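You operate a simulated robot arm through the tools that you are given. There is no shell and no other tool. Be economical: measure what you need, move in short steps, check, and stop when the job is done.

Carry out the task below with a simulated robot arm. There is one attempt and no reset: what you move stays moved.

Task
Check the spacers on the top of the low rack. At the end: the silver steel block stands where the black brake pad stood; the white spacer (tube) with the smallest size on its label from the top of the low rack is on the green tray on the top of the low rack; the white spacer with the largest size on its label from the top of the low rack is on top of the black floor plate; the orange bulb from the top of the low rack stands where the silver steel block stood; the black brake pad from the top of the low rack stands on top of the black round block; whatever was shut is shut again. Leave all else as you found it, and nothing knocked over.

The check looks at the end state, three seconds after you hand in, the way a careful person would. Anything else that was tipped, shoved, dropped, spilled or broken makes it a failure.

Robot
A 7-joint arm with a two-finger parallel gripper, fixed in place. Base frame: the origin is at the foot of the arm, x ahead of it, y to its left, z up; the work surface is at about z = 0.9. Lengths are in m, angles in rad, forces in N, time in s.
With the tool pointing down near the work surface it reaches from about 0.1 to 0.64 m from the base axis. Its first joint turns from -1.152 to 1.152 rad. Payload 1.57 kg.
The tool frame sits at the grasp point between the pads (the TCP): z along the fingers, y along the line on which they close. The tips reach 0.03 m beyond it. Largest opening 0.08 m; finger width 0.017, thickness 0.012; the body of the gripper, 0.04 by 0.082 m, starts 0.08 m behind the TCP.
Orientation is that of the tool frame in the base frame, as a unit quaternion [x, y, z, w]. With the fingers straight down and closing along the base's y, the tool's x points along the base's -x, its y along +y and its z along -z.

Tools
- The arm moves only by the tool drive_tool. Its argument "steps" is a list of rows, each a list of 3 entries, a list of its own where there are three numbers: the shift along the base's x, y, z in units of 150 mm (1.0 is 150 mm), then the turn, a rotation vector about the base's x, y, z in units of 180 degrees (1.0 is 180 degrees), then the closure, from 0 (fully open) to 1 (shut). In form: [[[dx, dy, dz], [ax, ay, az], claw], ...]. A call has 1 to 8 rows; each row is the pose to reach, as a shift and turn from the pose commanded when the call began. A call with a number of a shift or a turn outside -1 to 1 is refused whole. Rows are played at 5 a second. More than 0.05 m and 0.15 rad between two rows, or a gripper value outside its range, and nothing of the call is played. A pose out of reach is approached as far as the arm can. The call stops where the force on the tool passes 40 N (or 10 N more than at its start, if that is more) or the arm is blocked; 0.2 s more then pass. The fingers move at their own pace (about 0.072 m/s each) and stop on an object; they squeeze with about 36 N. The grip force told is the motor's: it shows also when the fingers shut on nothing. Time passes only in rows, and 0.2 s behind the last, so rows that repeat a pose let the fingers close. The reply holds the time, the measured pose of the TCP, the force on the tool along the base axes, the opening and the grip force, in the units named above and with some noise, with the torque about the TCP (base axes, N m) and any sound that the robot's microphone picked up.
- Cameras (640 x 400 px; columns grow to the right, rows downward): "scene" is fixed at [0.0641, 0.4352, 1.4299]; the picture's right is [-0.71, -0.70, 0.00], its down [-0.36, 0.36, -0.86] and it looks along [0.60, -0.61, -0.51] (base axes); focal length 333 px, centre (320, 200). "wrist" rides on the gripper at [0.072, -0.007, -0.122] in the tool frame; the picture's right is [0.09, 1.00, 0.00], its down [-0.84, 0.08, -0.54] and it looks along [-0.54, 0.05, 0.84] (tool axes); focal length 238 px, centre (320, 200). There is no depth. A picture from a camera that has moved, and an enlarged one, comes with that camera's place and axes in the base frame and with its lens.
- get_image(camera): a new picture of that camera. No time passes.
- close_up(camera, box): a new picture of the part [left, top, right, bottom] of that camera's present view, enlarged. No time passes.
- sign_off(): hands the job in; it is judged then, once.

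Work in short steps. Places have to be worked out from the pictures, the camera data and where the tool is seen: move nearer, look again, correct. Check each grasp and each placing, and mend what went wrong. You have 120 turns and 76 pictures in all, those below and enlarged ones among them. Open the gripper and draw the arm clear of the work before you hand the job in, unless the task says otherwise; then end with one line.

The tools are called after "Request:" by a JSON object that holds its "name" and its "arguments". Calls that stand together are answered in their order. drive_tool: Moves the arm, as the interface text tells. Its arguments: {"type":"object","properties":{"steps":{"type":"array","items":{"type":"array"}}},"required":["steps"]} The other tools are called the same way: get_image (camera) takes a picture; close_up (camera, box) takes an enlarged picture of a part of a camera's view; sign_off () hands the job in.

At the start:

```text
clock: 0.0
tool_pos: [0.4365, 0.0098, 1.1723]
orientation: [0.0, 1.0, 0.0, 0.0]
force: [0.0, 0.3, 0.4]
moment: [-0.01, -0.02, 0.03]
opening: 0.08
finger_force: 0.0
```

scene: 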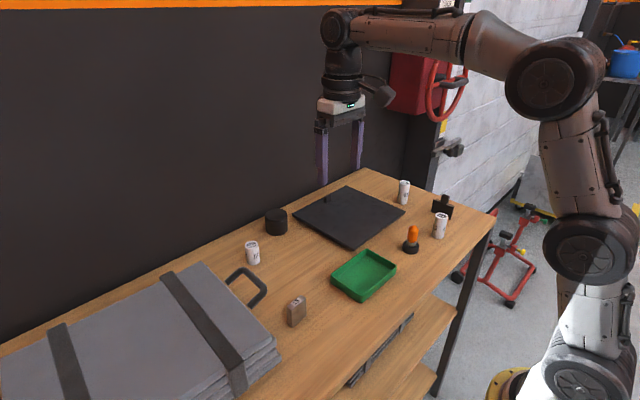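
wrist: 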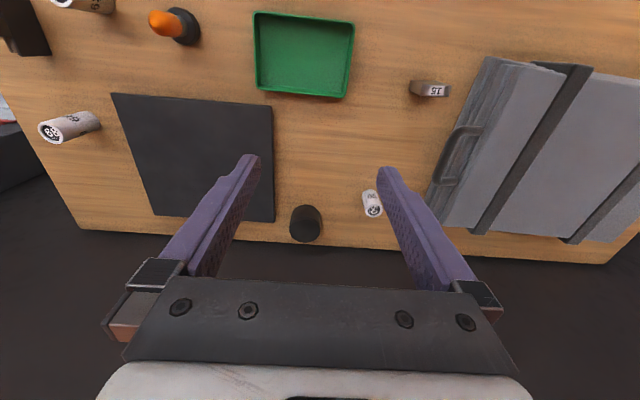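

I see three white spacers, the bulb, the brake pad, the round block, the plate, the tray and the steel block. I'll enlarge the labels first.

Request:
{"name": "close_up", "arguments": {"camera": "scene", "box": [380, 160, 480, 260]}}

Request:
{"name": "close_up", "arguments": {"camera": "scene", "box": [230, 200, 330, 340]}}

Request:
{"name": "close_up", "arguments": {"camera": "wrist", "box": [0, 0, 220, 150]}}

```text
4.00 times, centred on (430, 210) of scene
camera zoom: at [0.0641, 0.4352, 1.4299], right [-0.71, -0.7, 0.0], down [-0.36, 0.36, -0.86], along [0.6, -0.61, -0.51], focal length 1331 px, centre (-120, 160)
```

zoom: 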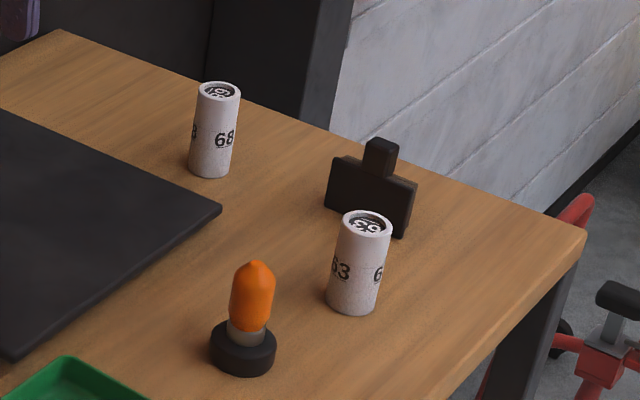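

```text
2.86 times, centred on (280, 270) of scene
camera zoom: at [0.0641, 0.4352, 1.4299], right [-0.71, -0.7, 0.0], down [-0.36, 0.36, -0.86], along [0.6, -0.61, -0.51], focal length 951 px, centre (434, 0)
```

zoom: 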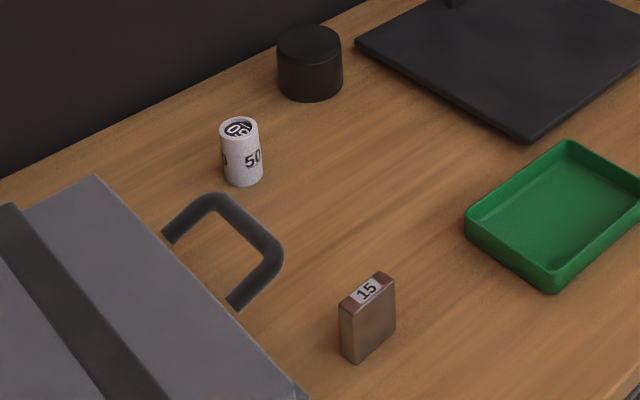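

```text
2.67 times, centred on (110, 75) of wrist
camera zoom: at [0.3647, 0.0026, 1.2946], right [-0.09, 1.0, 0.0], down [0.84, 0.08, 0.54], along [0.54, 0.05, -0.84], focal length 636 px, centre (880, 533)
```

zoom: 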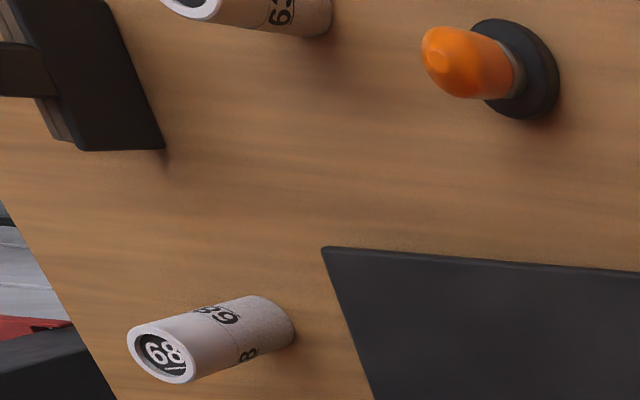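

Labels read 50, 63 and 68, so the 50 goes to the tray and the 68 to the plate. My estimates are pad (0.38,-0.39), block (0.40,0.153), bulb (0.36,-0.19), tube 50 (0.60,0.11) and round block (0.66,-0.005). First I'll move high toward the pad for a closer look.

Request:
{"name": "drive_tool", "arguments": {"steps": [[[-0.05, -0.25, 0], [0, 0, 0], 0], [[-0.1, -0.5, 0], [0, 0, 0], 0], [[-0.15, -0.75, 0], [0, 0, 0], 0], [[-0.2, -1.0, 0], [0, 0, 0], 0]]}}

Request:
{"name": "drive_tool", "arguments": {"steps": [[[-0.05, -0.25, 0], [0, 0, 0], 0], [[-0.1, -0.5, 0], [0, 0, 0], 0], [[-0.15, -0.75, 0], [0, 0, 0], 0], [[-0.2, -1.0, 0], [0, 0, 0], 0]]}}

Request:
{"name": "get_image", "arguments": {"camera": "wrist"}}

```text
clock: 1.0
tool_pos: [0.4053, -0.1418, 1.1709]
orientation: [0.0, 1.0, 0.0, 0.0]
force: [-0.2, -0.9, 0.1]
moment: [0.03, -0.02, 0.04]
opening: 0.0799
finger_force: 0.0
```

```text
clock: 2.0
tool_pos: [0.3752, -0.2933, 1.1725]
orientation: [0.0, 1.0, -0.001, 0.0]
force: [0.6, -0.2, 0.0]
moment: [0.02, 0.01, 0.01]
opening: 0.0803
finger_force: 0.1
```

```text
70 pictures are left
camera wrist: at [0.3034, -0.2987, 1.2953], right [-0.09, 1.0, 0.0], down [0.84, 0.08, 0.54], along [0.54, 0.05, -0.84], focal length 238 px, centre (320, 200)
```

wrist: 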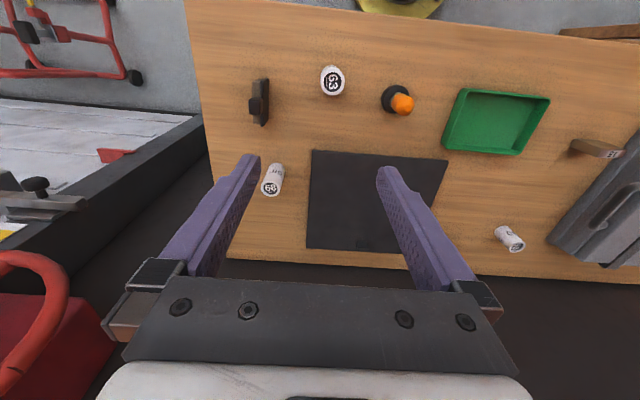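

The pad sits left of the tube 63. I move over it.

Request:
{"name": "drive_tool", "arguments": {"steps": [[[0, -0.2, 0], [0, 0, 0], 0], [[0, -0.4, -0.1], [0, 0, 0], 0], [[0, -0.62, -0.2], [0, 0, 0], 0], [[0, -0.62, -0.4], [0, 0, 0], 0]]}}

Request:
{"name": "get_image", "arguments": {"camera": "wrist"}}

```text
clock: 3.0
tool_pos: [0.3758, -0.3827, 1.1137]
orientation: [0.0, 1.0, 0.0, 0.0]
force: [0.8, 0.7, 0.2]
moment: [0.01, -0.01, -0.04]
opening: 0.08
finger_force: 0.1
```

```text
69 pictures are left
camera wrist: at [0.3036, -0.3885, 1.2358], right [-0.09, 1.0, 0.0], down [0.84, 0.08, 0.54], along [0.54, 0.05, -0.84], focal length 238 px, centre (320, 200)
```

wrist: 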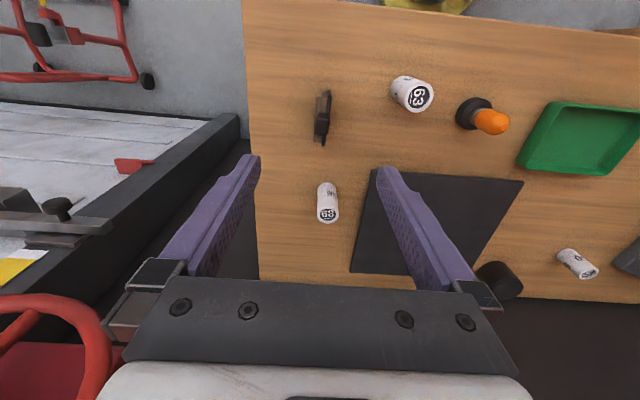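

Pad lies almost straight below; enlarging to find its axis and size.

Request:
{"name": "close_up", "arguments": {"camera": "wrist", "box": [270, 60, 450, 172]}}

Request:
{"name": "close_up", "arguments": {"camera": "scene", "box": [400, 160, 500, 260]}}

```text
3.56 times, centred on (360, 116) of wrist
camera zoom: at [0.3036, -0.3885, 1.2358], right [-0.09, 1.0, 0.0], down [0.84, 0.08, 0.54], along [0.54, 0.05, -0.84], focal length 848 px, centre (178, 499)
```

zoom: 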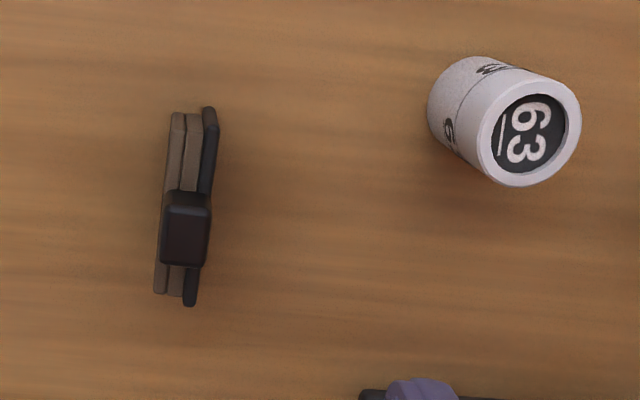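

```text
4.00 times, centred on (450, 210) of scene
camera zoom: at [0.0641, 0.4352, 1.4299], right [-0.71, -0.7, 0.0], down [-0.36, 0.36, -0.86], along [0.6, -0.61, -0.51], focal length 1331 px, centre (-200, 160)
```

zoom: 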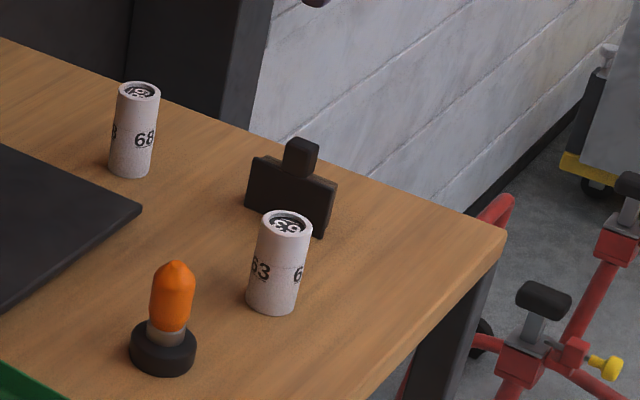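

Pad: along x, centre about (0.378, -0.380), 16 mm thick, body top about 0.937, tab top about 0.957. I descend partway and check.

Request:
{"name": "drive_tool", "arguments": {"steps": [[[0.01, 0.018, -0.2], [0, 0, 0], 0], [[0.01, 0.018, -0.45], [0, 0, 0], 0], [[0.01, 0.018, -0.7], [0, 0, 0], 0], [[0.01, 0.018, -0.7], [0, 0, 0], 0]]}}

Request:
{"name": "get_image", "arguments": {"camera": "wrist"}}

```text
clock: 4.0
tool_pos: [0.377, -0.3826, 1.0075]
orientation: [0.0, 1.0, 0.0, 0.0]
force: [-0.2, 0.1, -0.9]
moment: [0.02, 0.03, 0.01]
opening: 0.08
finger_force: 0.0
```

```text
66 pictures are left
camera wrist: at [0.3058, -0.3891, 1.129], right [-0.09, 1.0, 0.0], down [0.84, 0.08, 0.54], along [0.54, 0.05, -0.84], focal length 238 px, centre (320, 200)
```

wrist: 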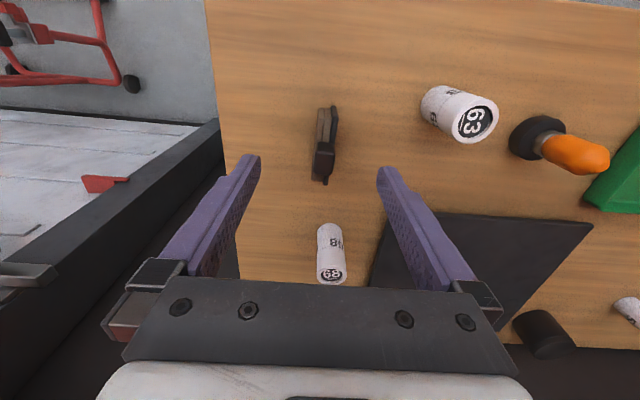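

Aligned. Descend to TCP z 0.942 and close.

Request:
{"name": "drive_tool", "arguments": {"steps": [[[0, 0.01, -0.15], [0, 0, 0], 0], [[0, 0.01, -0.3], [0, 0, 0], 0], [[0, 0.01, -0.43], [0, 0, 0], 0], [[0, 0.01, -0.43], [0, 0, 0], 0.5], [[0, 0.01, -0.43], [0, 0, 0], 0.9], [[0, 0.01, -0.43], [0, 0, 0], 1], [[0, 0.01, -0.43], [0, 0, 0], 1]]}}

Request:
{"name": "get_image", "arguments": {"camera": "wrist"}}

```text
clock: 5.6
tool_pos: [0.3775, -0.3798, 0.942]
orientation: [-0.001, 1.0, 0.0, 0.0]
force: [-0.3, 0.3, -0.4]
moment: [-0.04, -0.04, 0.0]
opening: 0.016
finger_force: 31.6
```

```text
65 pictures are left
camera wrist: at [0.3061, -0.3863, 1.0644], right [-0.09, 1.0, 0.0], down [0.84, 0.08, 0.54], along [0.54, 0.05, -0.84], focal length 238 px, centre (320, 200)
```

wrist: 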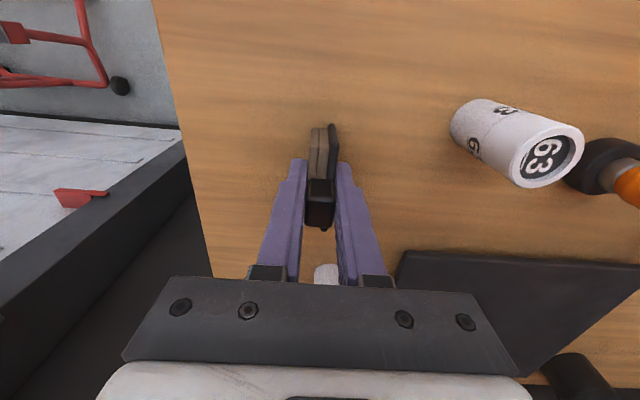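

Pad gripped (16 mm). Lift, then travel to near the round block.

Request:
{"name": "drive_tool", "arguments": {"steps": [[[0, 0, 0.2], [0, 0, 0], 1], [[0, 0, 0.4], [0, 0, 0], 1], [[0, 0, 0.6], [0, 0, 0], 1], [[0, 0, 0.8], [0, 0, 0], 1]]}}

Request:
{"name": "drive_tool", "arguments": {"steps": [[[0.1, 0.2, 0], [0, 0, 0], 1], [[0.2, 0.4, 0], [0, 0, 0], 1], [[0.3, 0.6, 0], [0, 0, 0], 1], [[0.4, 0.8, 0], [0, 0, 0], 1], [[0.5, 1.0, 0], [0, 0, 0], 1]]}}

Request:
{"name": "drive_tool", "arguments": {"steps": [[[0.1, 0.2, 0], [0, 0, 0], 1], [[0.2, 0.4, 0], [0, 0, 0], 1], [[0.3, 0.6, 0], [0, 0, 0], 1], [[0.4, 0.8, 0], [0, 0, 0], 1], [[0.5, 1.0, 0], [0, 0, 0], 1]]}}

Request:
{"name": "get_image", "arguments": {"camera": "wrist"}}

```text
clock: 6.6
tool_pos: [0.3762, -0.3828, 1.0615]
orientation: [0.0, 1.0, 0.0, 0.0]
force: [1.2, 0.4, -2.2]
moment: [0.0, 0.01, -0.02]
opening: 0.0157
finger_force: 31.9
```

```text
clock: 7.8
tool_pos: [0.4537, -0.2281, 1.0613]
orientation: [0.0, 1.0, 0.0, 0.0]
force: [-0.9, 0.1, -0.5]
moment: [0.01, 0.02, -0.04]
opening: 0.0157
finger_force: 31.5
```

```text
clock: 9.0
tool_pos: [0.5295, -0.0801, 1.0611]
orientation: [0.0, 1.0, -0.001, 0.0]
force: [0.3, -0.4, -1.8]
moment: [0.01, 0.0, 0.02]
opening: 0.0155
finger_force: 31.2
```

```text
64 pictures are left
camera wrist: at [0.457, -0.085, 1.184], right [-0.09, 1.0, 0.0], down [0.84, 0.08, 0.54], along [0.54, 0.05, -0.84], focal length 238 px, centre (320, 200)
```

wrist: 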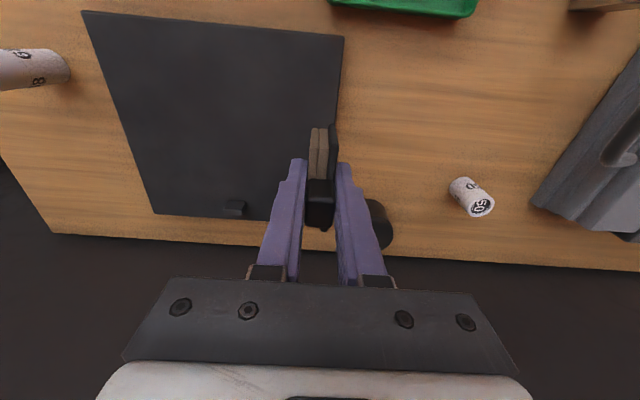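

Now over the plate's edge; round block is ahead-right. I go on to x≈0.62, y≈0 at this height and look from both cameras.

Request:
{"name": "drive_tool", "arguments": {"steps": [[[0.15, 0.18, 0], [0, 0, 0], 1], [[0.3, 0.36, 0], [0, 0, 0], 1], [[0.45, 0.53, 0], [0, 0, 0], 1], [[0.6, 0.53, 0], [0, 0, 0], 1], [[0.6, 0.53, 0], [0, 0, 0], 1]]}}

Request:
{"name": "close_up", "arguments": {"camera": "scene", "box": [210, 130, 350, 270]}}

Request:
{"name": "get_image", "arguments": {"camera": "wrist"}}

```text
clock: 10.2
tool_pos: [0.6107, -0.0008, 1.0584]
orientation: [-0.001, 1.0, -0.001, 0.0]
force: [-0.1, 0.2, -1.5]
moment: [-0.02, 0.02, 0.0]
opening: 0.0158
finger_force: 31.6
out of reach, approached as far as the arm can: row 4, 5
```

```text
2.86 times, centred on (280, 200) of scene
camera zoom: at [0.0641, 0.4352, 1.4299], right [-0.71, -0.7, 0.0], down [-0.36, 0.36, -0.86], along [0.6, -0.61, -0.51], focal length 951 px, centre (434, 200)
```

zoom: 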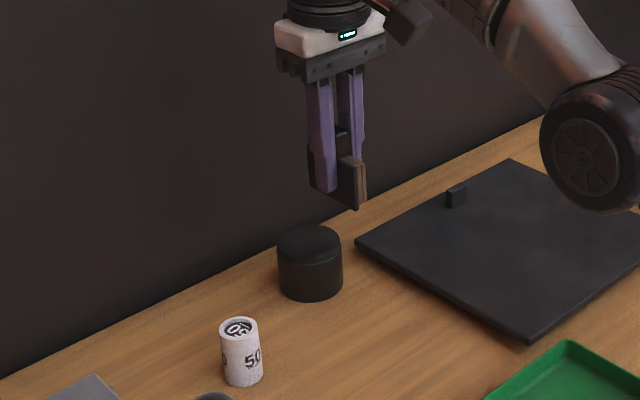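

```text
62 pictures are left
camera wrist: at [0.5384, -0.0067, 1.181], right [-0.09, 1.0, 0.0], down [0.84, 0.08, 0.54], along [0.54, 0.05, -0.84], focal length 238 px, centre (320, 200)
```

wrist: 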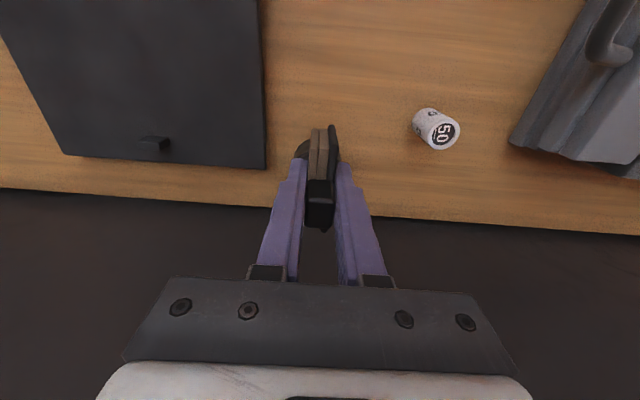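

The arm's reach with the tool vertical ends at x≈0.61 here, while the round block is at about (0.66,-0.005). I'll set the pad down on free table at about (0.53,0) and regrip it with the tool pitched forward, so the pad stays upright and I gain reach.

Request:
{"name": "drive_tool", "arguments": {"steps": [[[-0.2, 0, -0.1], [0, 0, 0], 1], [[-0.4, 0, -0.2], [0, 0, 0], 1], [[-0.55, 0, -0.35], [0, 0, 0], 1], [[-0.55, 0, -0.5], [0, 0, 0], 1], [[-0.55, 0, -0.6], [0, 0, 0], 1]]}}

```text
clock: 11.4
tool_pos: [0.5289, -0.001, 0.9693]
orientation: [0.001, 1.0, 0.001, 0.0]
force: [-0.3, -0.4, -1.0]
moment: [0.0, 0.03, 0.0]
opening: 0.016
finger_force: 31.8
```

Clear; lower gently to z ≈0.942.

Request:
{"name": "drive_tool", "arguments": {"steps": [[[0, 0, -0.06], [0, 0, 0], 1], [[0, 0, -0.12], [0, 0, 0], 1], [[0, 0, -0.165], [0, 0, 0], 1], [[0, 0, -0.18], [0, 0, 0], 1]]}}

```text
clock: 12.4
tool_pos: [0.5278, -0.0012, 0.943]
orientation: [0.0, 1.0, 0.0, 0.0]
force: [0.6, 0.5, -1.4]
moment: [0.01, 0.01, 0.0]
opening: 0.0157
finger_force: 31.1
```

Request:
{"name": "drive_tool", "arguments": {"steps": [[[0, 0, -0.006], [0, 0, 0], 1], [[0, 0, -0.01], [0, 0, 0], 1], [[0, 0, -0.01], [0, 0, 0], 1]]}}

```text
clock: 13.2
tool_pos: [0.5286, -0.0002, 0.9421]
orientation: [0.001, 1.0, 0.0, 0.002]
force: [0.0, 1.5, 2.4]
moment: [0.07, -0.05, 0.01]
opening: 0.0156
finger_force: 31.0
```

Force flipped to +2.4 N, so the pad is on the table. Open, rise straight, and check.

Request:
{"name": "drive_tool", "arguments": {"steps": [[[0, 0, 0], [0, 0, 0], 0.6], [[0, 0, 0], [0, 0, 0], 0.3], [[0, 0, 0], [0, 0, 0], 0.2], [[0, 0, 0.15], [0, 0, 0], 0.2], [[0, 0, 0.35], [0, 0, 0], 0.2], [[0, 0, 0.55], [0, 0, 0], 0.2]]}}

Request:
{"name": "get_image", "arguments": {"camera": "wrist"}}

```text
clock: 14.6
tool_pos: [0.5271, -0.0019, 1.0248]
orientation: [0.0, 1.0, 0.0, 0.0]
force: [-0.3, 0.5, 0.7]
moment: [0.01, 0.01, -0.01]
opening: 0.0641
finger_force: 0.0
```

```text
61 pictures are left
camera wrist: at [0.4559, -0.0086, 1.1466], right [-0.09, 1.0, 0.0], down [0.84, 0.08, 0.54], along [0.54, 0.05, -0.84], focal length 238 px, centre (320, 200)
```

wrist: 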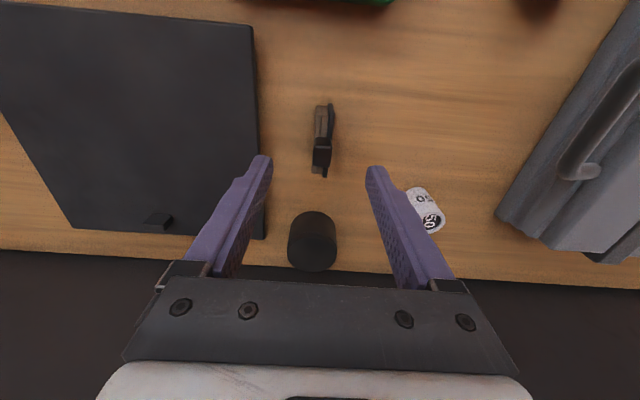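

Pad stands at (0.525,-0.001), and the round block is centred at about (0.661,-0.002) with its top at about 0.95. Pitch the tool 30° so the fingers point forward, still above the pad.

Request:
{"name": "drive_tool", "arguments": {"steps": [[[0, 0, 0], [0, -0.042, 0], 0.2], [[0, 0, 0], [0, -0.084, 0], 0.2], [[0, 0, 0], [0, -0.126, 0], 0.2], [[0, 0, 0], [0, -0.167, 0], 0.2], [[0, 0, 0], [0, -0.167, 0], 0.2]]}}

Request:
{"name": "get_image", "arguments": {"camera": "wrist"}}

```text
clock: 15.8
tool_pos: [0.5288, -0.0018, 1.0243]
orientation: [0.0, 0.966, 0.0, 0.259]
force: [0.1, 0.4, -0.3]
moment: [-0.02, 0.0, 0.03]
opening: 0.0641
finger_force: 0.0
```

```text
60 pictures are left
camera wrist: at [0.4051, -0.0073, 1.0944], right [-0.08, 1.0, -0.05], down [0.45, 0.08, 0.89], along [0.89, 0.05, -0.46], focal length 238 px, centre (320, 200)
```

wrist: 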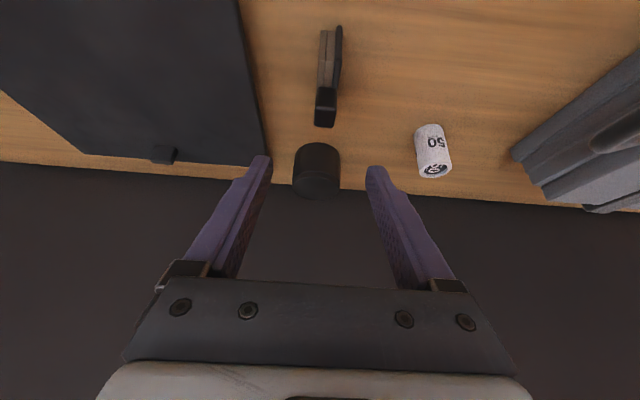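

Tilt is right. Descend over the pad and grip.

Request:
{"name": "drive_tool", "arguments": {"steps": [[[-0.02, 0, -0.2], [0, 0, 0], 0.2], [[-0.02, 0, -0.4], [0, 0, 0], 0.2], [[-0.02, 0, -0.54], [0, 0, 0], 0.2], [[-0.02, 0, -0.54], [0, 0, 0], 0.6], [[-0.02, 0, -0.54], [0, 0, 0], 0.9], [[-0.02, 0, -0.54], [0, 0, 0], 1], [[-0.02, 0, -0.54], [0, 0, 0], 1]]}}

Request:
{"name": "get_image", "arguments": {"camera": "wrist"}}

```text
clock: 17.4
tool_pos: [0.5262, 0.0006, 0.9435]
orientation: [0.0, 0.966, 0.0, 0.258]
force: [1.4, 0.5, -1.2]
moment: [-0.03, -0.05, -0.01]
opening: 0.0157
finger_force: 31.7
```

```text
59 pictures are left
camera wrist: at [0.4021, -0.0051, 1.0131], right [-0.08, 1.0, -0.05], down [0.45, 0.08, 0.89], along [0.89, 0.05, -0.46], focal length 238 px, centre (320, 200)
```

wrist: 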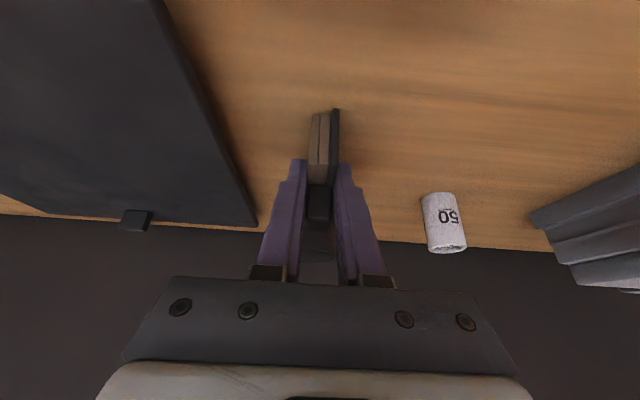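

Gripped with tilt. Lift 8 cm and move over the round block.

Request:
{"name": "drive_tool", "arguments": {"steps": [[[0, 0, 0.27], [0, 0, 0], 1], [[0, 0, 0.53], [0, 0, 0], 1], [[0.25, 0, 0.53], [0, 0, 0], 1], [[0.5, -0.01, 0.53], [0, 0, 0], 1], [[0.75, -0.015, 0.53], [0, 0, 0], 1], [[0.9, -0.015, 0.53], [0, 0, 0], 1], [[0.9, -0.015, 0.53], [0, 0, 0], 1]]}}

Request:
{"name": "close_up", "arguments": {"camera": "scene", "box": [210, 130, 350, 270]}}

Request:
{"name": "get_image", "arguments": {"camera": "wrist"}}

```text
clock: 19.0
tool_pos: [0.6594, -0.0027, 1.0214]
orientation: [0.0, 0.966, 0.0, 0.26]
force: [0.3, -0.3, -0.9]
moment: [0.01, 0.03, 0.03]
opening: 0.0157
finger_force: 31.4
```

```text
2.86 times, centred on (280, 200) of scene
camera zoom: at [0.0641, 0.4352, 1.4299], right [-0.71, -0.7, 0.0], down [-0.36, 0.36, -0.86], along [0.6, -0.61, -0.51], focal length 951 px, centre (434, 200)
```

zoom: 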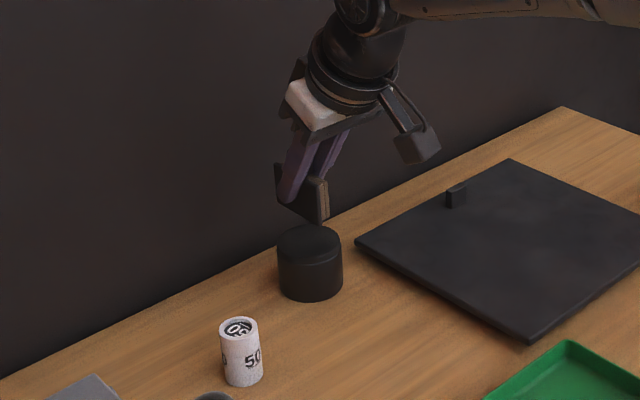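

```text
57 pictures are left
camera wrist: at [0.5357, -0.0077, 1.0905], right [-0.08, 1.0, -0.05], down [0.45, 0.08, 0.89], along [0.89, 0.05, -0.46], focal length 238 px, centre (320, 200)
```

wrist: 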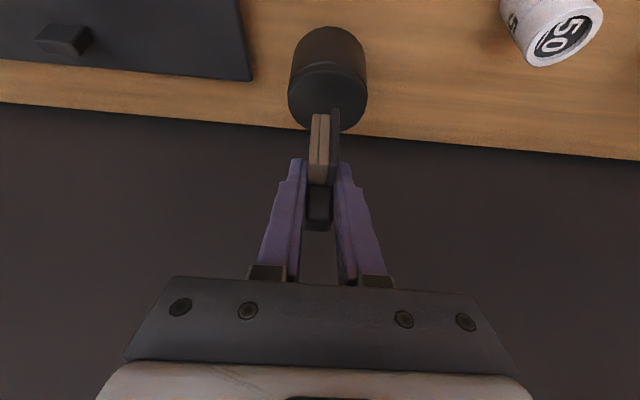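

Pad is centred over the block within a few mm. Lower in small steps and watch the force.

Request:
{"name": "drive_tool", "arguments": {"steps": [[[0, 0, -0.05], [0, 0, 0], 1], [[0, 0, -0.1], [0, 0, 0], 1], [[0, 0, -0.14], [0, 0, 0], 1], [[0, 0, -0.15], [0, 0, 0], 1]]}}

Request:
{"name": "drive_tool", "arguments": {"steps": [[[0, 0, -0.007], [0, 0, 0], 1], [[0, 0, -0.013], [0, 0, 0], 1], [[0, 0, -0.013], [0, 0, 0], 1]]}}

Request:
{"name": "close_up", "arguments": {"camera": "scene", "box": [240, 160, 320, 240]}}

```text
clock: 20.0
tool_pos: [0.6602, -0.0015, 0.9993]
orientation: [0.001, 0.966, 0.0, 0.259]
force: [-0.3, 0.1, -1.9]
moment: [0.0, 0.0, -0.01]
opening: 0.016
finger_force: 30.9
```

```text
clock: 20.8
tool_pos: [0.6604, -0.0026, 0.9978]
orientation: [0.0, 0.966, -0.001, 0.259]
force: [0.8, 0.6, -1.9]
moment: [-0.02, -0.01, 0.01]
opening: 0.0158
finger_force: 31.4
```

```text
5.00 times, centred on (280, 200) of scene
camera zoom: at [0.0641, 0.4352, 1.4299], right [-0.71, -0.7, 0.0], down [-0.36, 0.36, -0.86], along [0.6, -0.61, -0.51], focal length 1664 px, centre (520, 200)
```

zoom: 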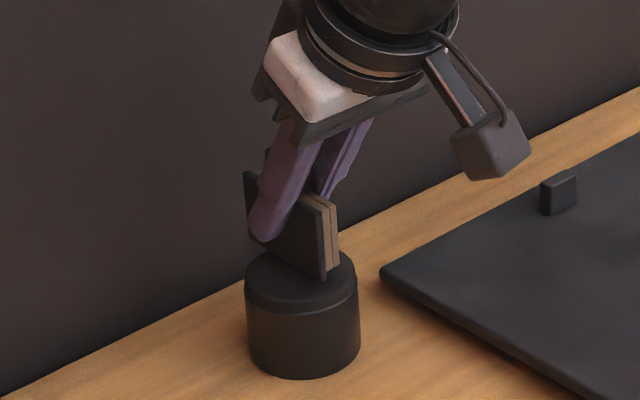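

Not in contact yet; continue lowering in 1–2 mm steps.

Request:
{"name": "drive_tool", "arguments": {"steps": [[[0, 0, -0.01], [0, 0, 0], 1], [[0, 0, -0.02], [0, 0, 0], 1], [[0, 0, -0.02], [0, 0, 0], 1]]}}

Request:
{"name": "drive_tool", "arguments": {"steps": [[[0, 0, -0.007], [0, 0, 0], 1], [[0, 0, -0.013], [0, 0, 0], 1], [[0, 0, -0.013], [0, 0, 0], 1]]}}

Request:
{"name": "close_up", "arguments": {"camera": "scene", "box": [240, 160, 320, 240]}}

```text
clock: 21.6
tool_pos: [0.6591, -0.0033, 0.9943]
orientation: [0.0, 0.966, 0.001, 0.259]
force: [-1.0, -0.3, -1.4]
moment: [0.0, 0.02, 0.02]
opening: 0.0157
finger_force: 31.2
```

```text
clock: 22.4
tool_pos: [0.6597, -0.0035, 0.9942]
orientation: [0.0, 0.966, -0.001, 0.26]
force: [0.4, -0.1, 1.4]
moment: [0.03, 0.06, -0.03]
opening: 0.016
finger_force: 31.0
```

```text
5.00 times, centred on (280, 200) of scene
camera zoom: at [0.0641, 0.4353, 1.4299], right [-0.71, -0.7, 0.0], down [-0.36, 0.36, -0.86], along [0.6, -0.61, -0.51], focal length 1664 px, centre (520, 200)
```

zoom: 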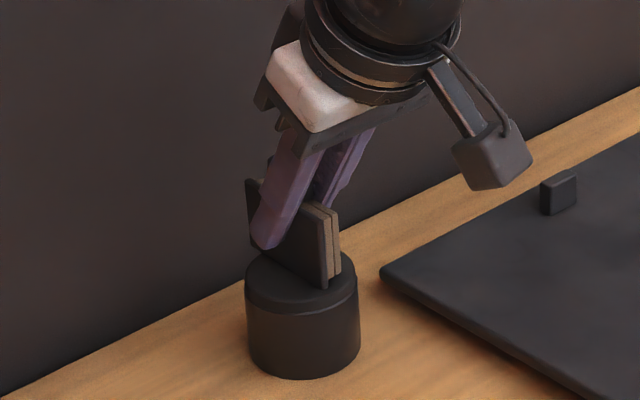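

Contact (+1.4 N). Before releasing I enlarge to verify the pad's footprint on the block's top.

Request:
{"name": "close_up", "arguments": {"camera": "scene", "box": [262, 192, 298, 240]}}

Request:
{"name": "close_up", "arguments": {"camera": "wrist", "box": [250, 20, 400, 240]}}

```text
8.33 times, centred on (280, 216) of scene
camera zoom: at [0.0641, 0.4353, 1.4299], right [-0.71, -0.7, 0.0], down [-0.36, 0.36, -0.86], along [0.6, -0.61, -0.51], focal length 2773 px, centre (653, 67)
```

zoom: 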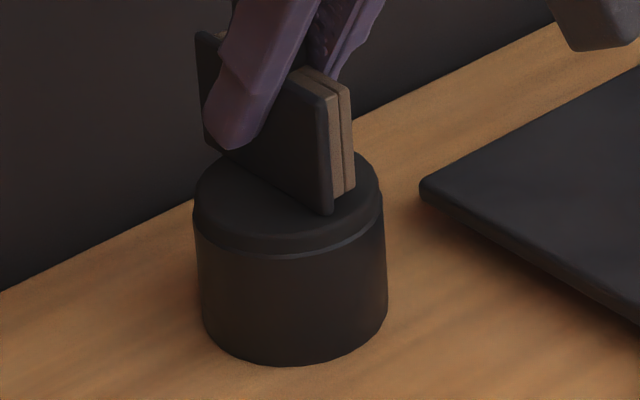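

```text
1.82 times, centred on (325, 130) of wrist
camera zoom: at [0.5366, -0.0094, 1.0628], right [-0.08, 1.0, -0.05], down [0.45, 0.08, 0.89], along [0.89, 0.05, -0.46], focal length 433 px, centre (311, 327)
```

zoom: 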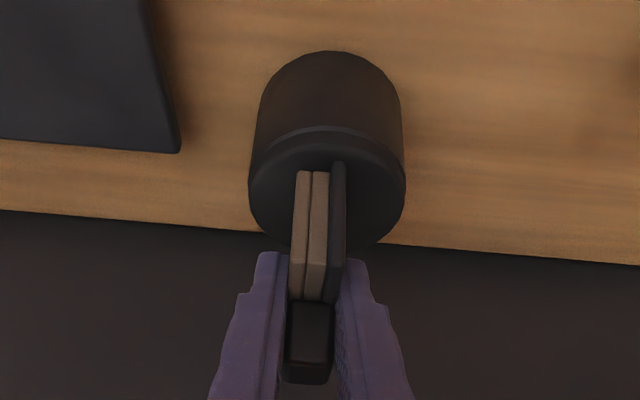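

Pad is about 1 cm too far out (+x) and 2–3 mm to -y. Raise slightly, shift back, and re-lower.

Request:
{"name": "drive_tool", "arguments": {"steps": [[[0, 0, 0.03], [0, 0, 0], 1], [[-0.035, 0.008, 0.03], [0, 0, 0], 1], [[-0.067, 0.016, 0.03], [0, 0, 0], 1], [[-0.067, 0.016, 0.015], [0, 0, 0], 1], [[-0.067, 0.016, 0.005], [0, 0, 0], 1], [[-0.067, 0.016, 0.0], [0, 0, 0], 1], [[-0.067, 0.016, 0.0], [0, 0, 0], 1]]}}

Request:
{"name": "close_up", "arguments": {"camera": "scene", "box": [262, 192, 298, 240]}}

Request:
{"name": "close_up", "arguments": {"camera": "wrist", "box": [250, 20, 400, 240]}}

```text
clock: 24.0
tool_pos: [0.6502, -0.0003, 0.994]
orientation: [0.0, 0.966, 0.0, 0.259]
force: [0.1, 1.3, -1.2]
moment: [-0.02, 0.01, 0.01]
opening: 0.016
finger_force: 31.2
```

```text
8.33 times, centred on (280, 216) of scene
camera zoom: at [0.0641, 0.4352, 1.4299], right [-0.71, -0.7, 0.0], down [-0.36, 0.36, -0.86], along [0.6, -0.61, -0.51], focal length 2773 px, centre (653, 67)
```

zoom: 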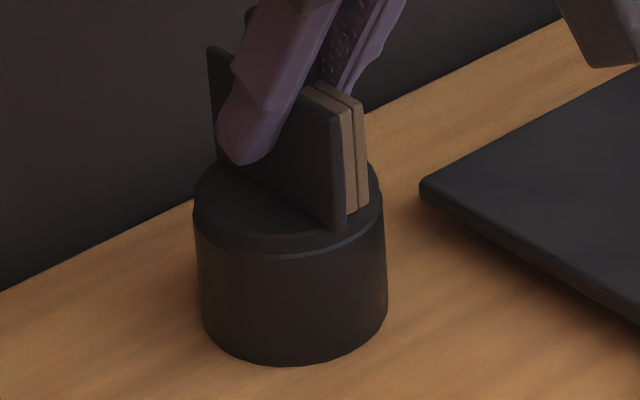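

```text
1.82 times, centred on (325, 130) of wrist
camera zoom: at [0.5267, -0.0064, 1.0631], right [-0.08, 1.0, -0.05], down [0.45, 0.08, 0.89], along [0.89, 0.05, -0.46], focal length 433 px, centre (311, 327)
```

zoom: 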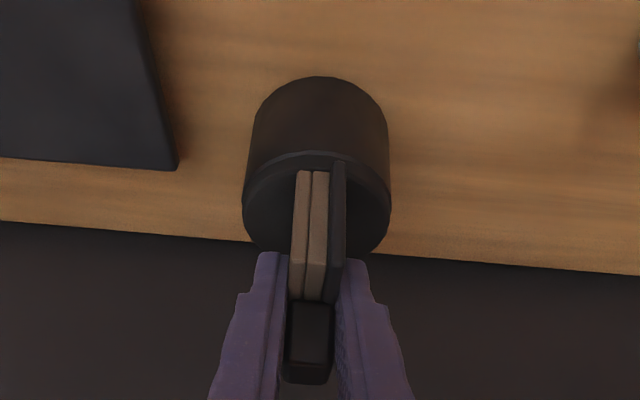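

Nearly centred; shift +3 mm in x, lower to contact.

Request:
{"name": "drive_tool", "arguments": {"steps": [[[0.01, 0, 0.005], [0, 0, 0], 1], [[0.02, 0, 0.005], [0, 0, 0], 1], [[0.02, 0, -0.005], [0, 0, 0], 1], [[0.02, 0, -0.01], [0, 0, 0], 1], [[0.02, 0, -0.01], [0, 0, 0], 1]]}}

```text
clock: 25.2
tool_pos: [0.6538, -0.0015, 0.992]
orientation: [-0.001, 0.965, 0.0, 0.261]
force: [-2.4, -0.4, 7.1]
moment: [0.02, 0.25, -0.01]
opening: 0.0159
finger_force: 31.9
```

Solid contact. Release and back out along the tool axis.

Request:
{"name": "drive_tool", "arguments": {"steps": [[[0, 0, 0.005], [0, 0, 0], 0.9], [[0, 0, 0.005], [0, 0, 0], 0.5], [[0, 0, 0.005], [0, 0, 0], 0.3], [[0, 0, 0.005], [0, 0, 0], 0.3], [[-0.1, 0, 0.18], [0, 0, 0], 0.3], [[-0.2, 0, 0.35], [0, 0, 0], 0.3], [[-0.3, 0, 0.52], [0, 0, 0], 0.3]]}}

Request:
{"name": "close_up", "arguments": {"camera": "scene", "box": [252, 182, 308, 250]}}

Request:
{"name": "get_image", "arguments": {"camera": "wrist"}}

```text
clock: 26.8
tool_pos: [0.6083, -0.0035, 1.0724]
orientation: [0.0, 0.966, 0.0, 0.258]
force: [-0.3, 1.0, 0.1]
moment: [-0.02, -0.01, -0.02]
opening: 0.0561
finger_force: 0.1
```

```text
5.88 times, centred on (280, 216) of scene
camera zoom: at [0.0641, 0.4352, 1.4299], right [-0.71, -0.7, 0.0], down [-0.36, 0.36, -0.86], along [0.6, -0.61, -0.51], focal length 1957 px, centre (555, 106)
```

zoom: 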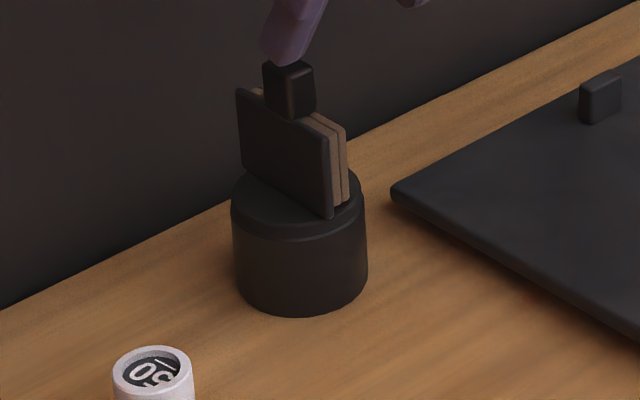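

```text
49 pictures are left
camera wrist: at [0.4849, -0.0096, 1.1417], right [-0.08, 1.0, -0.05], down [0.45, 0.08, 0.89], along [0.89, 0.05, -0.46], focal length 238 px, centre (320, 200)
```

wrist: 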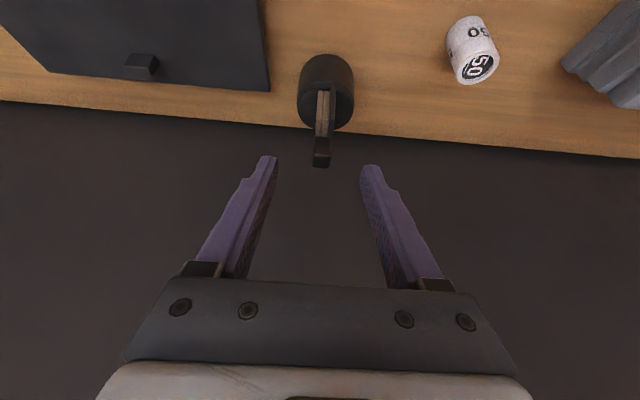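

Pad stands on the round block. Now straighten the tool and move above tube 50.

Request:
{"name": "drive_tool", "arguments": {"steps": [[[-0.1, 0, 0], [0, 0.042, 0], 0.3], [[-0.2, 0, 0], [0, 0.084, 0], 0.3], [[-0.25, 0.1, 0], [0, 0.126, 0], 0.3], [[-0.25, 0.3, 0], [0, 0.167, 0], 0.3], [[-0.25, 0.5, -0.05], [0, 0.167, 0], 0.3], [[-0.2, 0.75, -0.1], [0, 0.167, 0], 0.3], [[-0.2, 0.75, -0.1], [0, 0.167, 0], 0.3]]}}

Request:
{"name": "get_image", "arguments": {"camera": "wrist"}}

```text
clock: 28.4
tool_pos: [0.5786, 0.1128, 1.0531]
orientation: [0.0, 1.0, 0.0, 0.0]
force: [0.6, -0.2, 0.3]
moment: [0.01, 0.01, 0.0]
opening: 0.0559
finger_force: 0.1
```

```text
48 pictures are left
camera wrist: at [0.5074, 0.1077, 1.1749], right [-0.09, 1.0, 0.0], down [0.84, 0.08, 0.54], along [0.54, 0.05, -0.84], focal length 238 px, centre (320, 200)
```

wrist: 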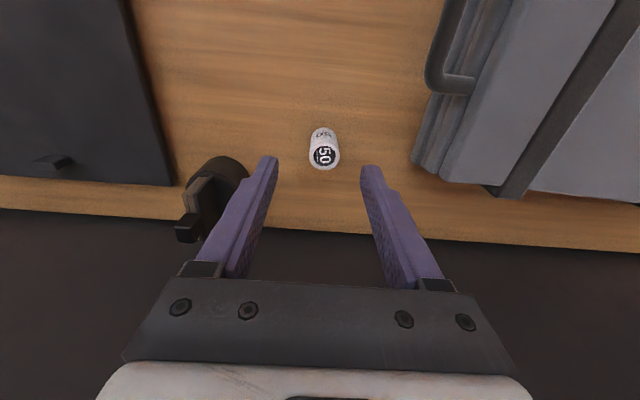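

Tube 50 at (0.601, 0.119), top about 0.95. Lower to just above, then forward.

Request:
{"name": "drive_tool", "arguments": {"steps": [[[0, 0.02, -0.2], [0, 0, 0], 0.3], [[0, 0.04, -0.38], [0, 0, 0], 0.3], [[0.07, 0.04, -0.38], [0, 0, 0], 0.3], [[0.15, 0.04, -0.38], [0, 0, 0], 0.3], [[0.15, 0.04, -0.38], [0, 0, 0], 0.3]]}}

Request:
{"name": "get_image", "arguments": {"camera": "wrist"}}

```text
clock: 29.6
tool_pos: [0.6, 0.1174, 0.9972]
orientation: [0.0, 1.0, 0.0, 0.001]
force: [0.7, -0.2, 0.6]
moment: [0.0, 0.01, 0.01]
opening: 0.0556
finger_force: 0.1
```

```text
47 pictures are left
camera wrist: at [0.5278, 0.1116, 1.1195], right [-0.09, 1.0, 0.0], down [0.84, 0.08, 0.54], along [0.54, 0.05, -0.84], focal length 238 px, centre (320, 200)
```

wrist: 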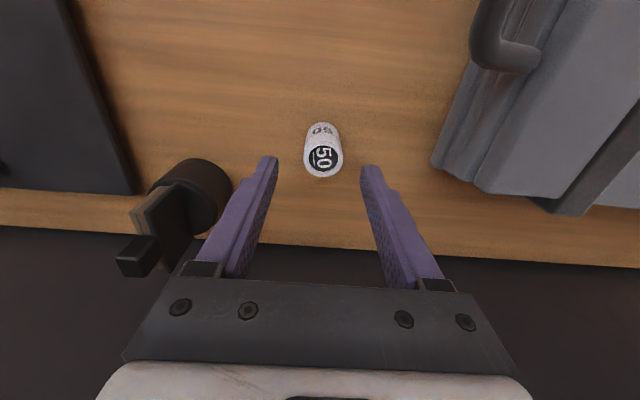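

Centred within 2–3 mm. Descend and grip.

Request:
{"name": "drive_tool", "arguments": {"steps": [[[0.005, 0.015, -0.2], [0, 0, 0], 0.3], [[0.01, 0.015, -0.41], [0, 0, 0], 0.3], [[0.01, 0.015, -0.41], [0, 0, 0], 0.6], [[0.01, 0.015, -0.41], [0, 0, 0], 0.9], [[0.01, 0.015, -0.41], [0, 0, 0], 1], [[0.01, 0.015, -0.41], [0, 0, 0], 1]]}}

Request:
{"name": "get_image", "arguments": {"camera": "wrist"}}

```text
clock: 31.0
tool_pos: [0.6014, 0.1196, 0.9331]
orientation: [0.0, 1.0, 0.0, 0.001]
force: [-0.1, 0.0, -0.4]
moment: [-0.01, -0.02, 0.0]
opening: 0.0294
finger_force: 36.5
```

```text
46 pictures are left
camera wrist: at [0.53, 0.1135, 1.0568], right [-0.09, 1.0, 0.0], down [0.84, 0.08, 0.54], along [0.54, 0.05, -0.84], focal length 238 px, centre (320, 200)
```

wrist: 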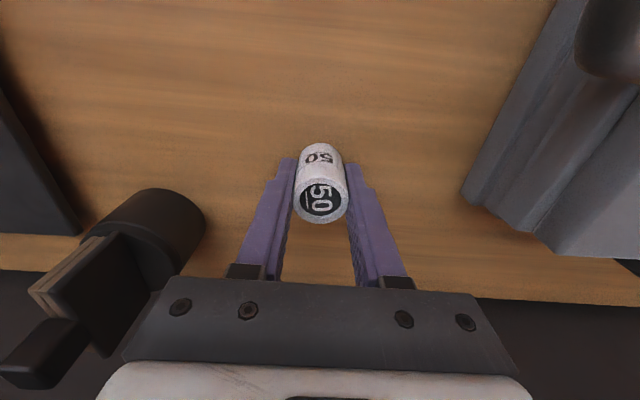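

Tube 50 gripped. Lift, then carry toward the tray.

Request:
{"name": "drive_tool", "arguments": {"steps": [[[0, 0, 0.2], [0, 0, 0], 1], [[-0.05, 0, 0.4], [0, 0, 0], 1], [[-0.25, 0, 0.6], [0, 0, 0], 1], [[-0.5, -0.1, 0.7], [0, 0, 0], 1], [[-0.75, -0.25, 0.7], [0, 0, 0], 1], [[-1.0, -0.4, 0.7], [0, 0, 0], 1]]}}

Request:
{"name": "drive_tool", "arguments": {"steps": [[[-0.15, -0.15, 0], [0, 0, 0], 1], [[-0.3, -0.3, 0], [0, 0, 0], 1], [[-0.5, -0.5, 0], [0, 0, 0], 1], [[-0.5, -0.5, 0], [0, 0, 0], 1]]}}

Request:
{"name": "get_image", "arguments": {"camera": "wrist"}}

Request:
{"name": "get_image", "arguments": {"camera": "scene"}}

```text
clock: 32.4
tool_pos: [0.4534, 0.0613, 1.0416]
orientation: [0.0, 1.0, 0.001, 0.0]
force: [0.8, 1.0, -0.4]
moment: [-0.01, 0.01, 0.0]
opening: 0.0297
finger_force: 36.1
```

```text
clock: 33.4
tool_pos: [0.3757, -0.0135, 1.0405]
orientation: [0.0, 1.0, 0.0, 0.0]
force: [0.9, 0.1, -0.3]
moment: [-0.01, 0.01, -0.01]
opening: 0.0296
finger_force: 37.0
```

```text
45 pictures are left
camera wrist: at [0.3032, -0.0207, 1.1619], right [-0.09, 1.0, 0.0], down [0.84, 0.08, 0.54], along [0.54, 0.05, -0.84], focal length 238 px, centre (320, 200)
```

wrist: 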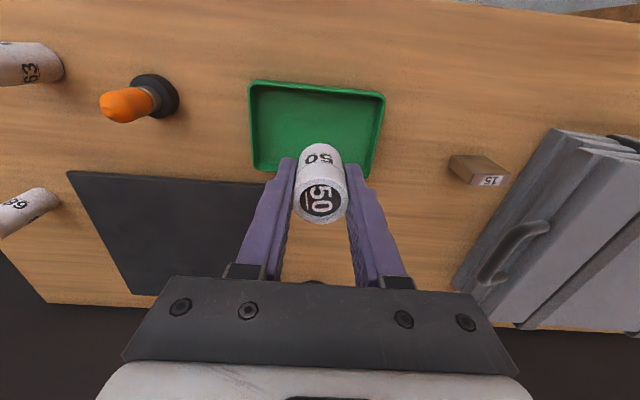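

```text
44 pictures are left
```

scene: 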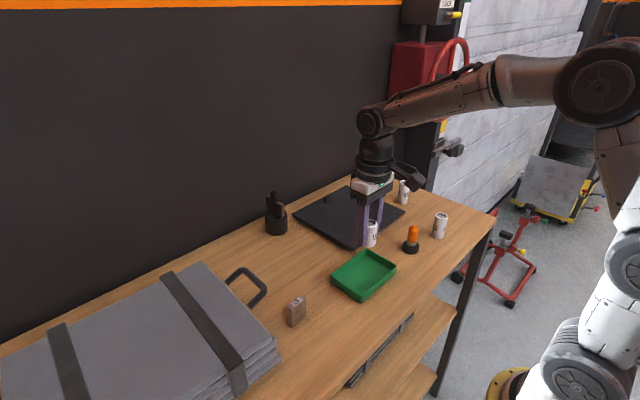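

Tray centre about (0.381,-0.017). Lower the tube over it.

Request:
{"name": "drive_tool", "arguments": {"steps": [[[0.03, -0.02, -0.2], [0, 0, 0], 1], [[0.03, -0.02, -0.4], [0, 0, 0], 1], [[0.03, -0.02, -0.55], [0, 0, 0], 1], [[0.03, -0.02, -0.63], [0, 0, 0], 1], [[0.03, -0.02, -0.63], [0, 0, 0], 1]]}}

Request:
{"name": "drive_tool", "arguments": {"steps": [[[0, 0, -0.012], [0, 0, 0], 1], [[0, 0, -0.024], [0, 0, 0], 1], [[0, 0, -0.024], [0, 0, 0], 1]]}}

Request:
{"name": "close_up", "arguments": {"camera": "scene", "box": [320, 210, 410, 310]}}

```text
clock: 34.6
tool_pos: [0.3819, -0.0167, 0.945]
orientation: [0.0, 1.0, 0.0, 0.0]
force: [1.0, 0.2, -0.7]
moment: [0.0, 0.03, 0.03]
opening: 0.0297
finger_force: 35.9
```

```text
clock: 35.4
tool_pos: [0.3813, -0.019, 0.9427]
orientation: [0.0, 1.0, 0.0, 0.0]
force: [1.0, -0.2, -1.0]
moment: [0.02, 0.01, 0.05]
opening: 0.0293
finger_force: 35.5
```

```text
4.00 times, centred on (365, 260) of scene
camera zoom: at [0.0641, 0.4352, 1.4299], right [-0.71, -0.7, 0.0], down [-0.36, 0.36, -0.86], along [0.6, -0.61, -0.51], focal length 1331 px, centre (140, -40)
```

zoom: 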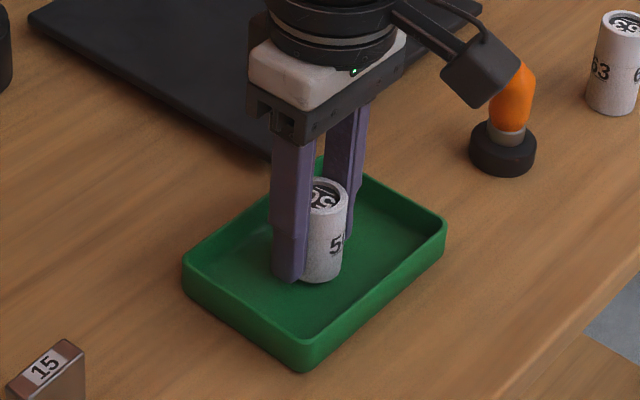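

Just above the tray floor; a couple more millimetres to contact.

Request:
{"name": "drive_tool", "arguments": {"steps": [[[0, 0, -0.012], [0, 0, 0], 1], [[0, 0, -0.018], [0, 0, 0], 1], [[0, 0, -0.018], [0, 0, 0], 1]]}}

```text
clock: 36.2
tool_pos: [0.382, -0.0166, 0.9397]
orientation: [0.0, 1.0, 0.001, 0.0]
force: [0.8, -0.1, 0.1]
moment: [0.01, -0.04, 0.01]
opening: 0.0298
finger_force: 36.7
```

Request:
{"name": "drive_tool", "arguments": {"steps": [[[0, 0, -0.006], [0, 0, 0], 1], [[0, 0, -0.01], [0, 0, 0], 1], [[0, 0, -0.01], [0, 0, 0], 1]]}}

```text
clock: 37.0
tool_pos: [0.3804, -0.018, 0.9381]
orientation: [0.0, 1.0, 0.0, 0.0]
force: [0.1, 0.4, -0.5]
moment: [-0.02, -0.02, -0.01]
opening: 0.0295
finger_force: 36.3
```

No firm contact yet (-0.5 N); continue slowly.

Request:
{"name": "drive_tool", "arguments": {"steps": [[[0, 0, -0.006], [0, 0, 0], 1], [[0, 0, -0.012], [0, 0, 0], 1], [[0, 0, -0.012], [0, 0, 0], 1]]}}

```text
clock: 37.8
tool_pos: [0.3823, -0.0176, 0.9375]
orientation: [0.0, 1.0, 0.0, 0.001]
force: [-3.4, 2.0, 14.4]
moment: [0.01, 0.17, -0.01]
opening: 0.0297
finger_force: 35.9
```

Contact. Back off a hair, release and lift.

Request:
{"name": "drive_tool", "arguments": {"steps": [[[0, 0, 0.008], [0, 0, 0], 1], [[0, 0, 0.008], [0, 0, 0], 0.6], [[0, 0, 0.008], [0, 0, 0], 0.35], [[0, 0, 0.008], [0, 0, 0], 0.35], [[0, 0, 0.25], [0, 0, 0], 0.35], [[0, 0, 0.5], [0, 0, 0], 0.35], [[0, 0, 0.75], [0, 0, 0], 0.35]]}}

Request:
{"name": "close_up", "arguments": {"camera": "scene", "box": [320, 210, 410, 310]}}

```text
clock: 39.4
tool_pos: [0.3824, -0.0181, 1.0494]
orientation: [0.001, 1.0, 0.0, 0.001]
force: [0.0, 0.0, -0.1]
moment: [-0.03, 0.01, 0.02]
opening: 0.052
finger_force: 0.0
```

```text
4.00 times, centred on (365, 260) of scene
camera zoom: at [0.0641, 0.4352, 1.4299], right [-0.71, -0.7, 0.0], down [-0.36, 0.36, -0.86], along [0.6, -0.61, -0.51], focal length 1331 px, centre (140, -40)
```

zoom: 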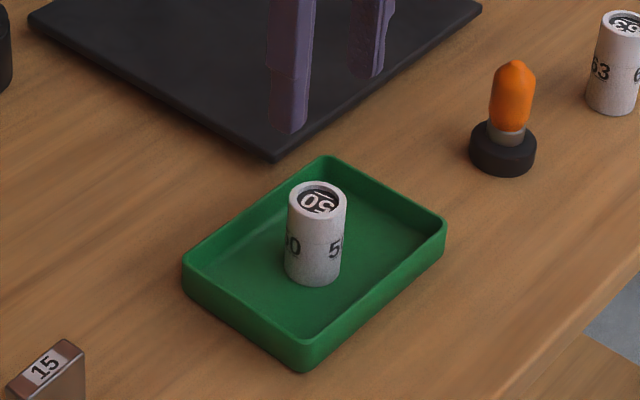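

Tube 50 stands in the tray. Next, the steel block: move above it.

Request:
{"name": "drive_tool", "arguments": {"steps": [[[0.03, 0.25, 0], [0, 0, 0], 0.2], [[0.07, 0.5, 0], [0, 0, 0], 0.1], [[0.1, 0.75, 0], [0, 0, 0], 0], [[0.14, 1.0, 0], [0, 0, 0], 0], [[0.14, 1.0, 0], [0, 0, 0], 0]]}}

Request:
{"name": "get_image", "arguments": {"camera": "wrist"}}

```text
clock: 40.6
tool_pos: [0.4015, 0.1304, 1.052]
orientation: [0.0, 1.0, 0.0, 0.0]
force: [0.4, 0.5, -0.4]
moment: [0.04, 0.0, 0.03]
opening: 0.08
finger_force: 0.1
```

```text
41 pictures are left
camera wrist: at [0.3295, 0.1241, 1.1736], right [-0.09, 1.0, 0.0], down [0.84, 0.08, 0.54], along [0.54, 0.05, -0.84], focal length 238 px, centre (320, 200)
```

wrist: 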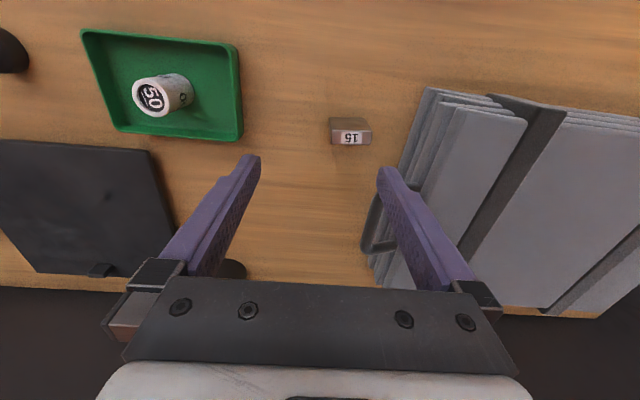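

Block centre about (0.403,0.161), 40 mm along y. Move over it lower with partly closed fingers, to stay clear of the case.

Request:
{"name": "drive_tool", "arguments": {"steps": [[[0.01, 0.2, 0], [0, 0, 0], 0.22], [[0.01, 0.2, -0.2], [0, 0, 0], 0.22], [[0.01, 0.2, -0.35], [0, 0, 0], 0.22], [[0.01, 0.2, -0.35], [0, 0, 0], 0.22]]}}

Request:
{"name": "get_image", "arguments": {"camera": "wrist"}}

```text
clock: 41.6
tool_pos: [0.4024, 0.164, 0.9989]
orientation: [0.0, 1.0, 0.001, 0.0]
force: [-0.7, -0.1, -0.6]
moment: [-0.04, 0.01, 0.03]
opening: 0.0624
finger_force: 0.1
```

```text
40 pictures are left
camera wrist: at [0.3299, 0.1571, 1.1211], right [-0.09, 1.0, 0.0], down [0.84, 0.08, 0.54], along [0.54, 0.05, -0.84], focal length 238 px, centre (320, 200)
```

wrist: 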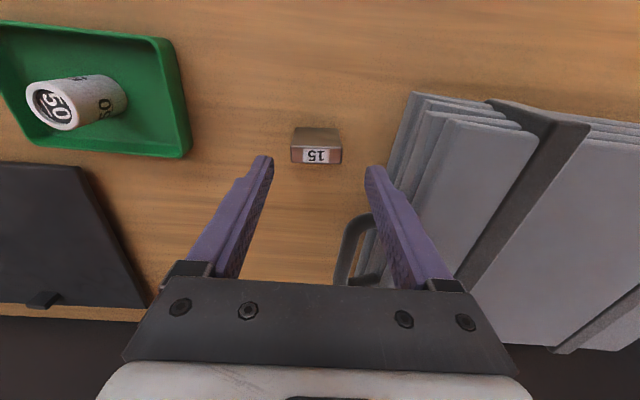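

Aligned; descend and grip the block.

Request:
{"name": "drive_tool", "arguments": {"steps": [[[0.005, -0.02, -0.2], [0, 0, 0], 0.22], [[0.005, -0.02, -0.4], [0, 0, 0], 0.22], [[0.005, -0.02, -0.4], [0, 0, 0], 0.22], [[0.005, -0.02, -0.4], [0, 0, 0], 0.6], [[0.005, -0.02, -0.4], [0, 0, 0], 1], [[0.005, -0.02, -0.4], [0, 0, 0], 1]]}}

Request:
{"name": "get_image", "arguments": {"camera": "wrist"}}

```text
clock: 43.0
tool_pos: [0.4049, 0.1606, 0.9389]
orientation: [0.0, 1.0, 0.0, 0.0]
force: [0.5, -0.1, -1.0]
moment: [-0.01, -0.03, 0.0]
opening: 0.0402
finger_force: 36.3
```

```text
39 pictures are left
camera wrist: at [0.3331, 0.1539, 1.0612], right [-0.09, 1.0, 0.0], down [0.84, 0.08, 0.54], along [0.54, 0.05, -0.84], focal length 238 px, centre (320, 200)
```

wrist: 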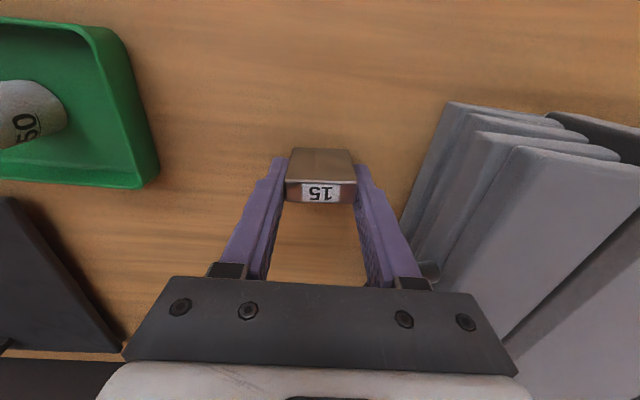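

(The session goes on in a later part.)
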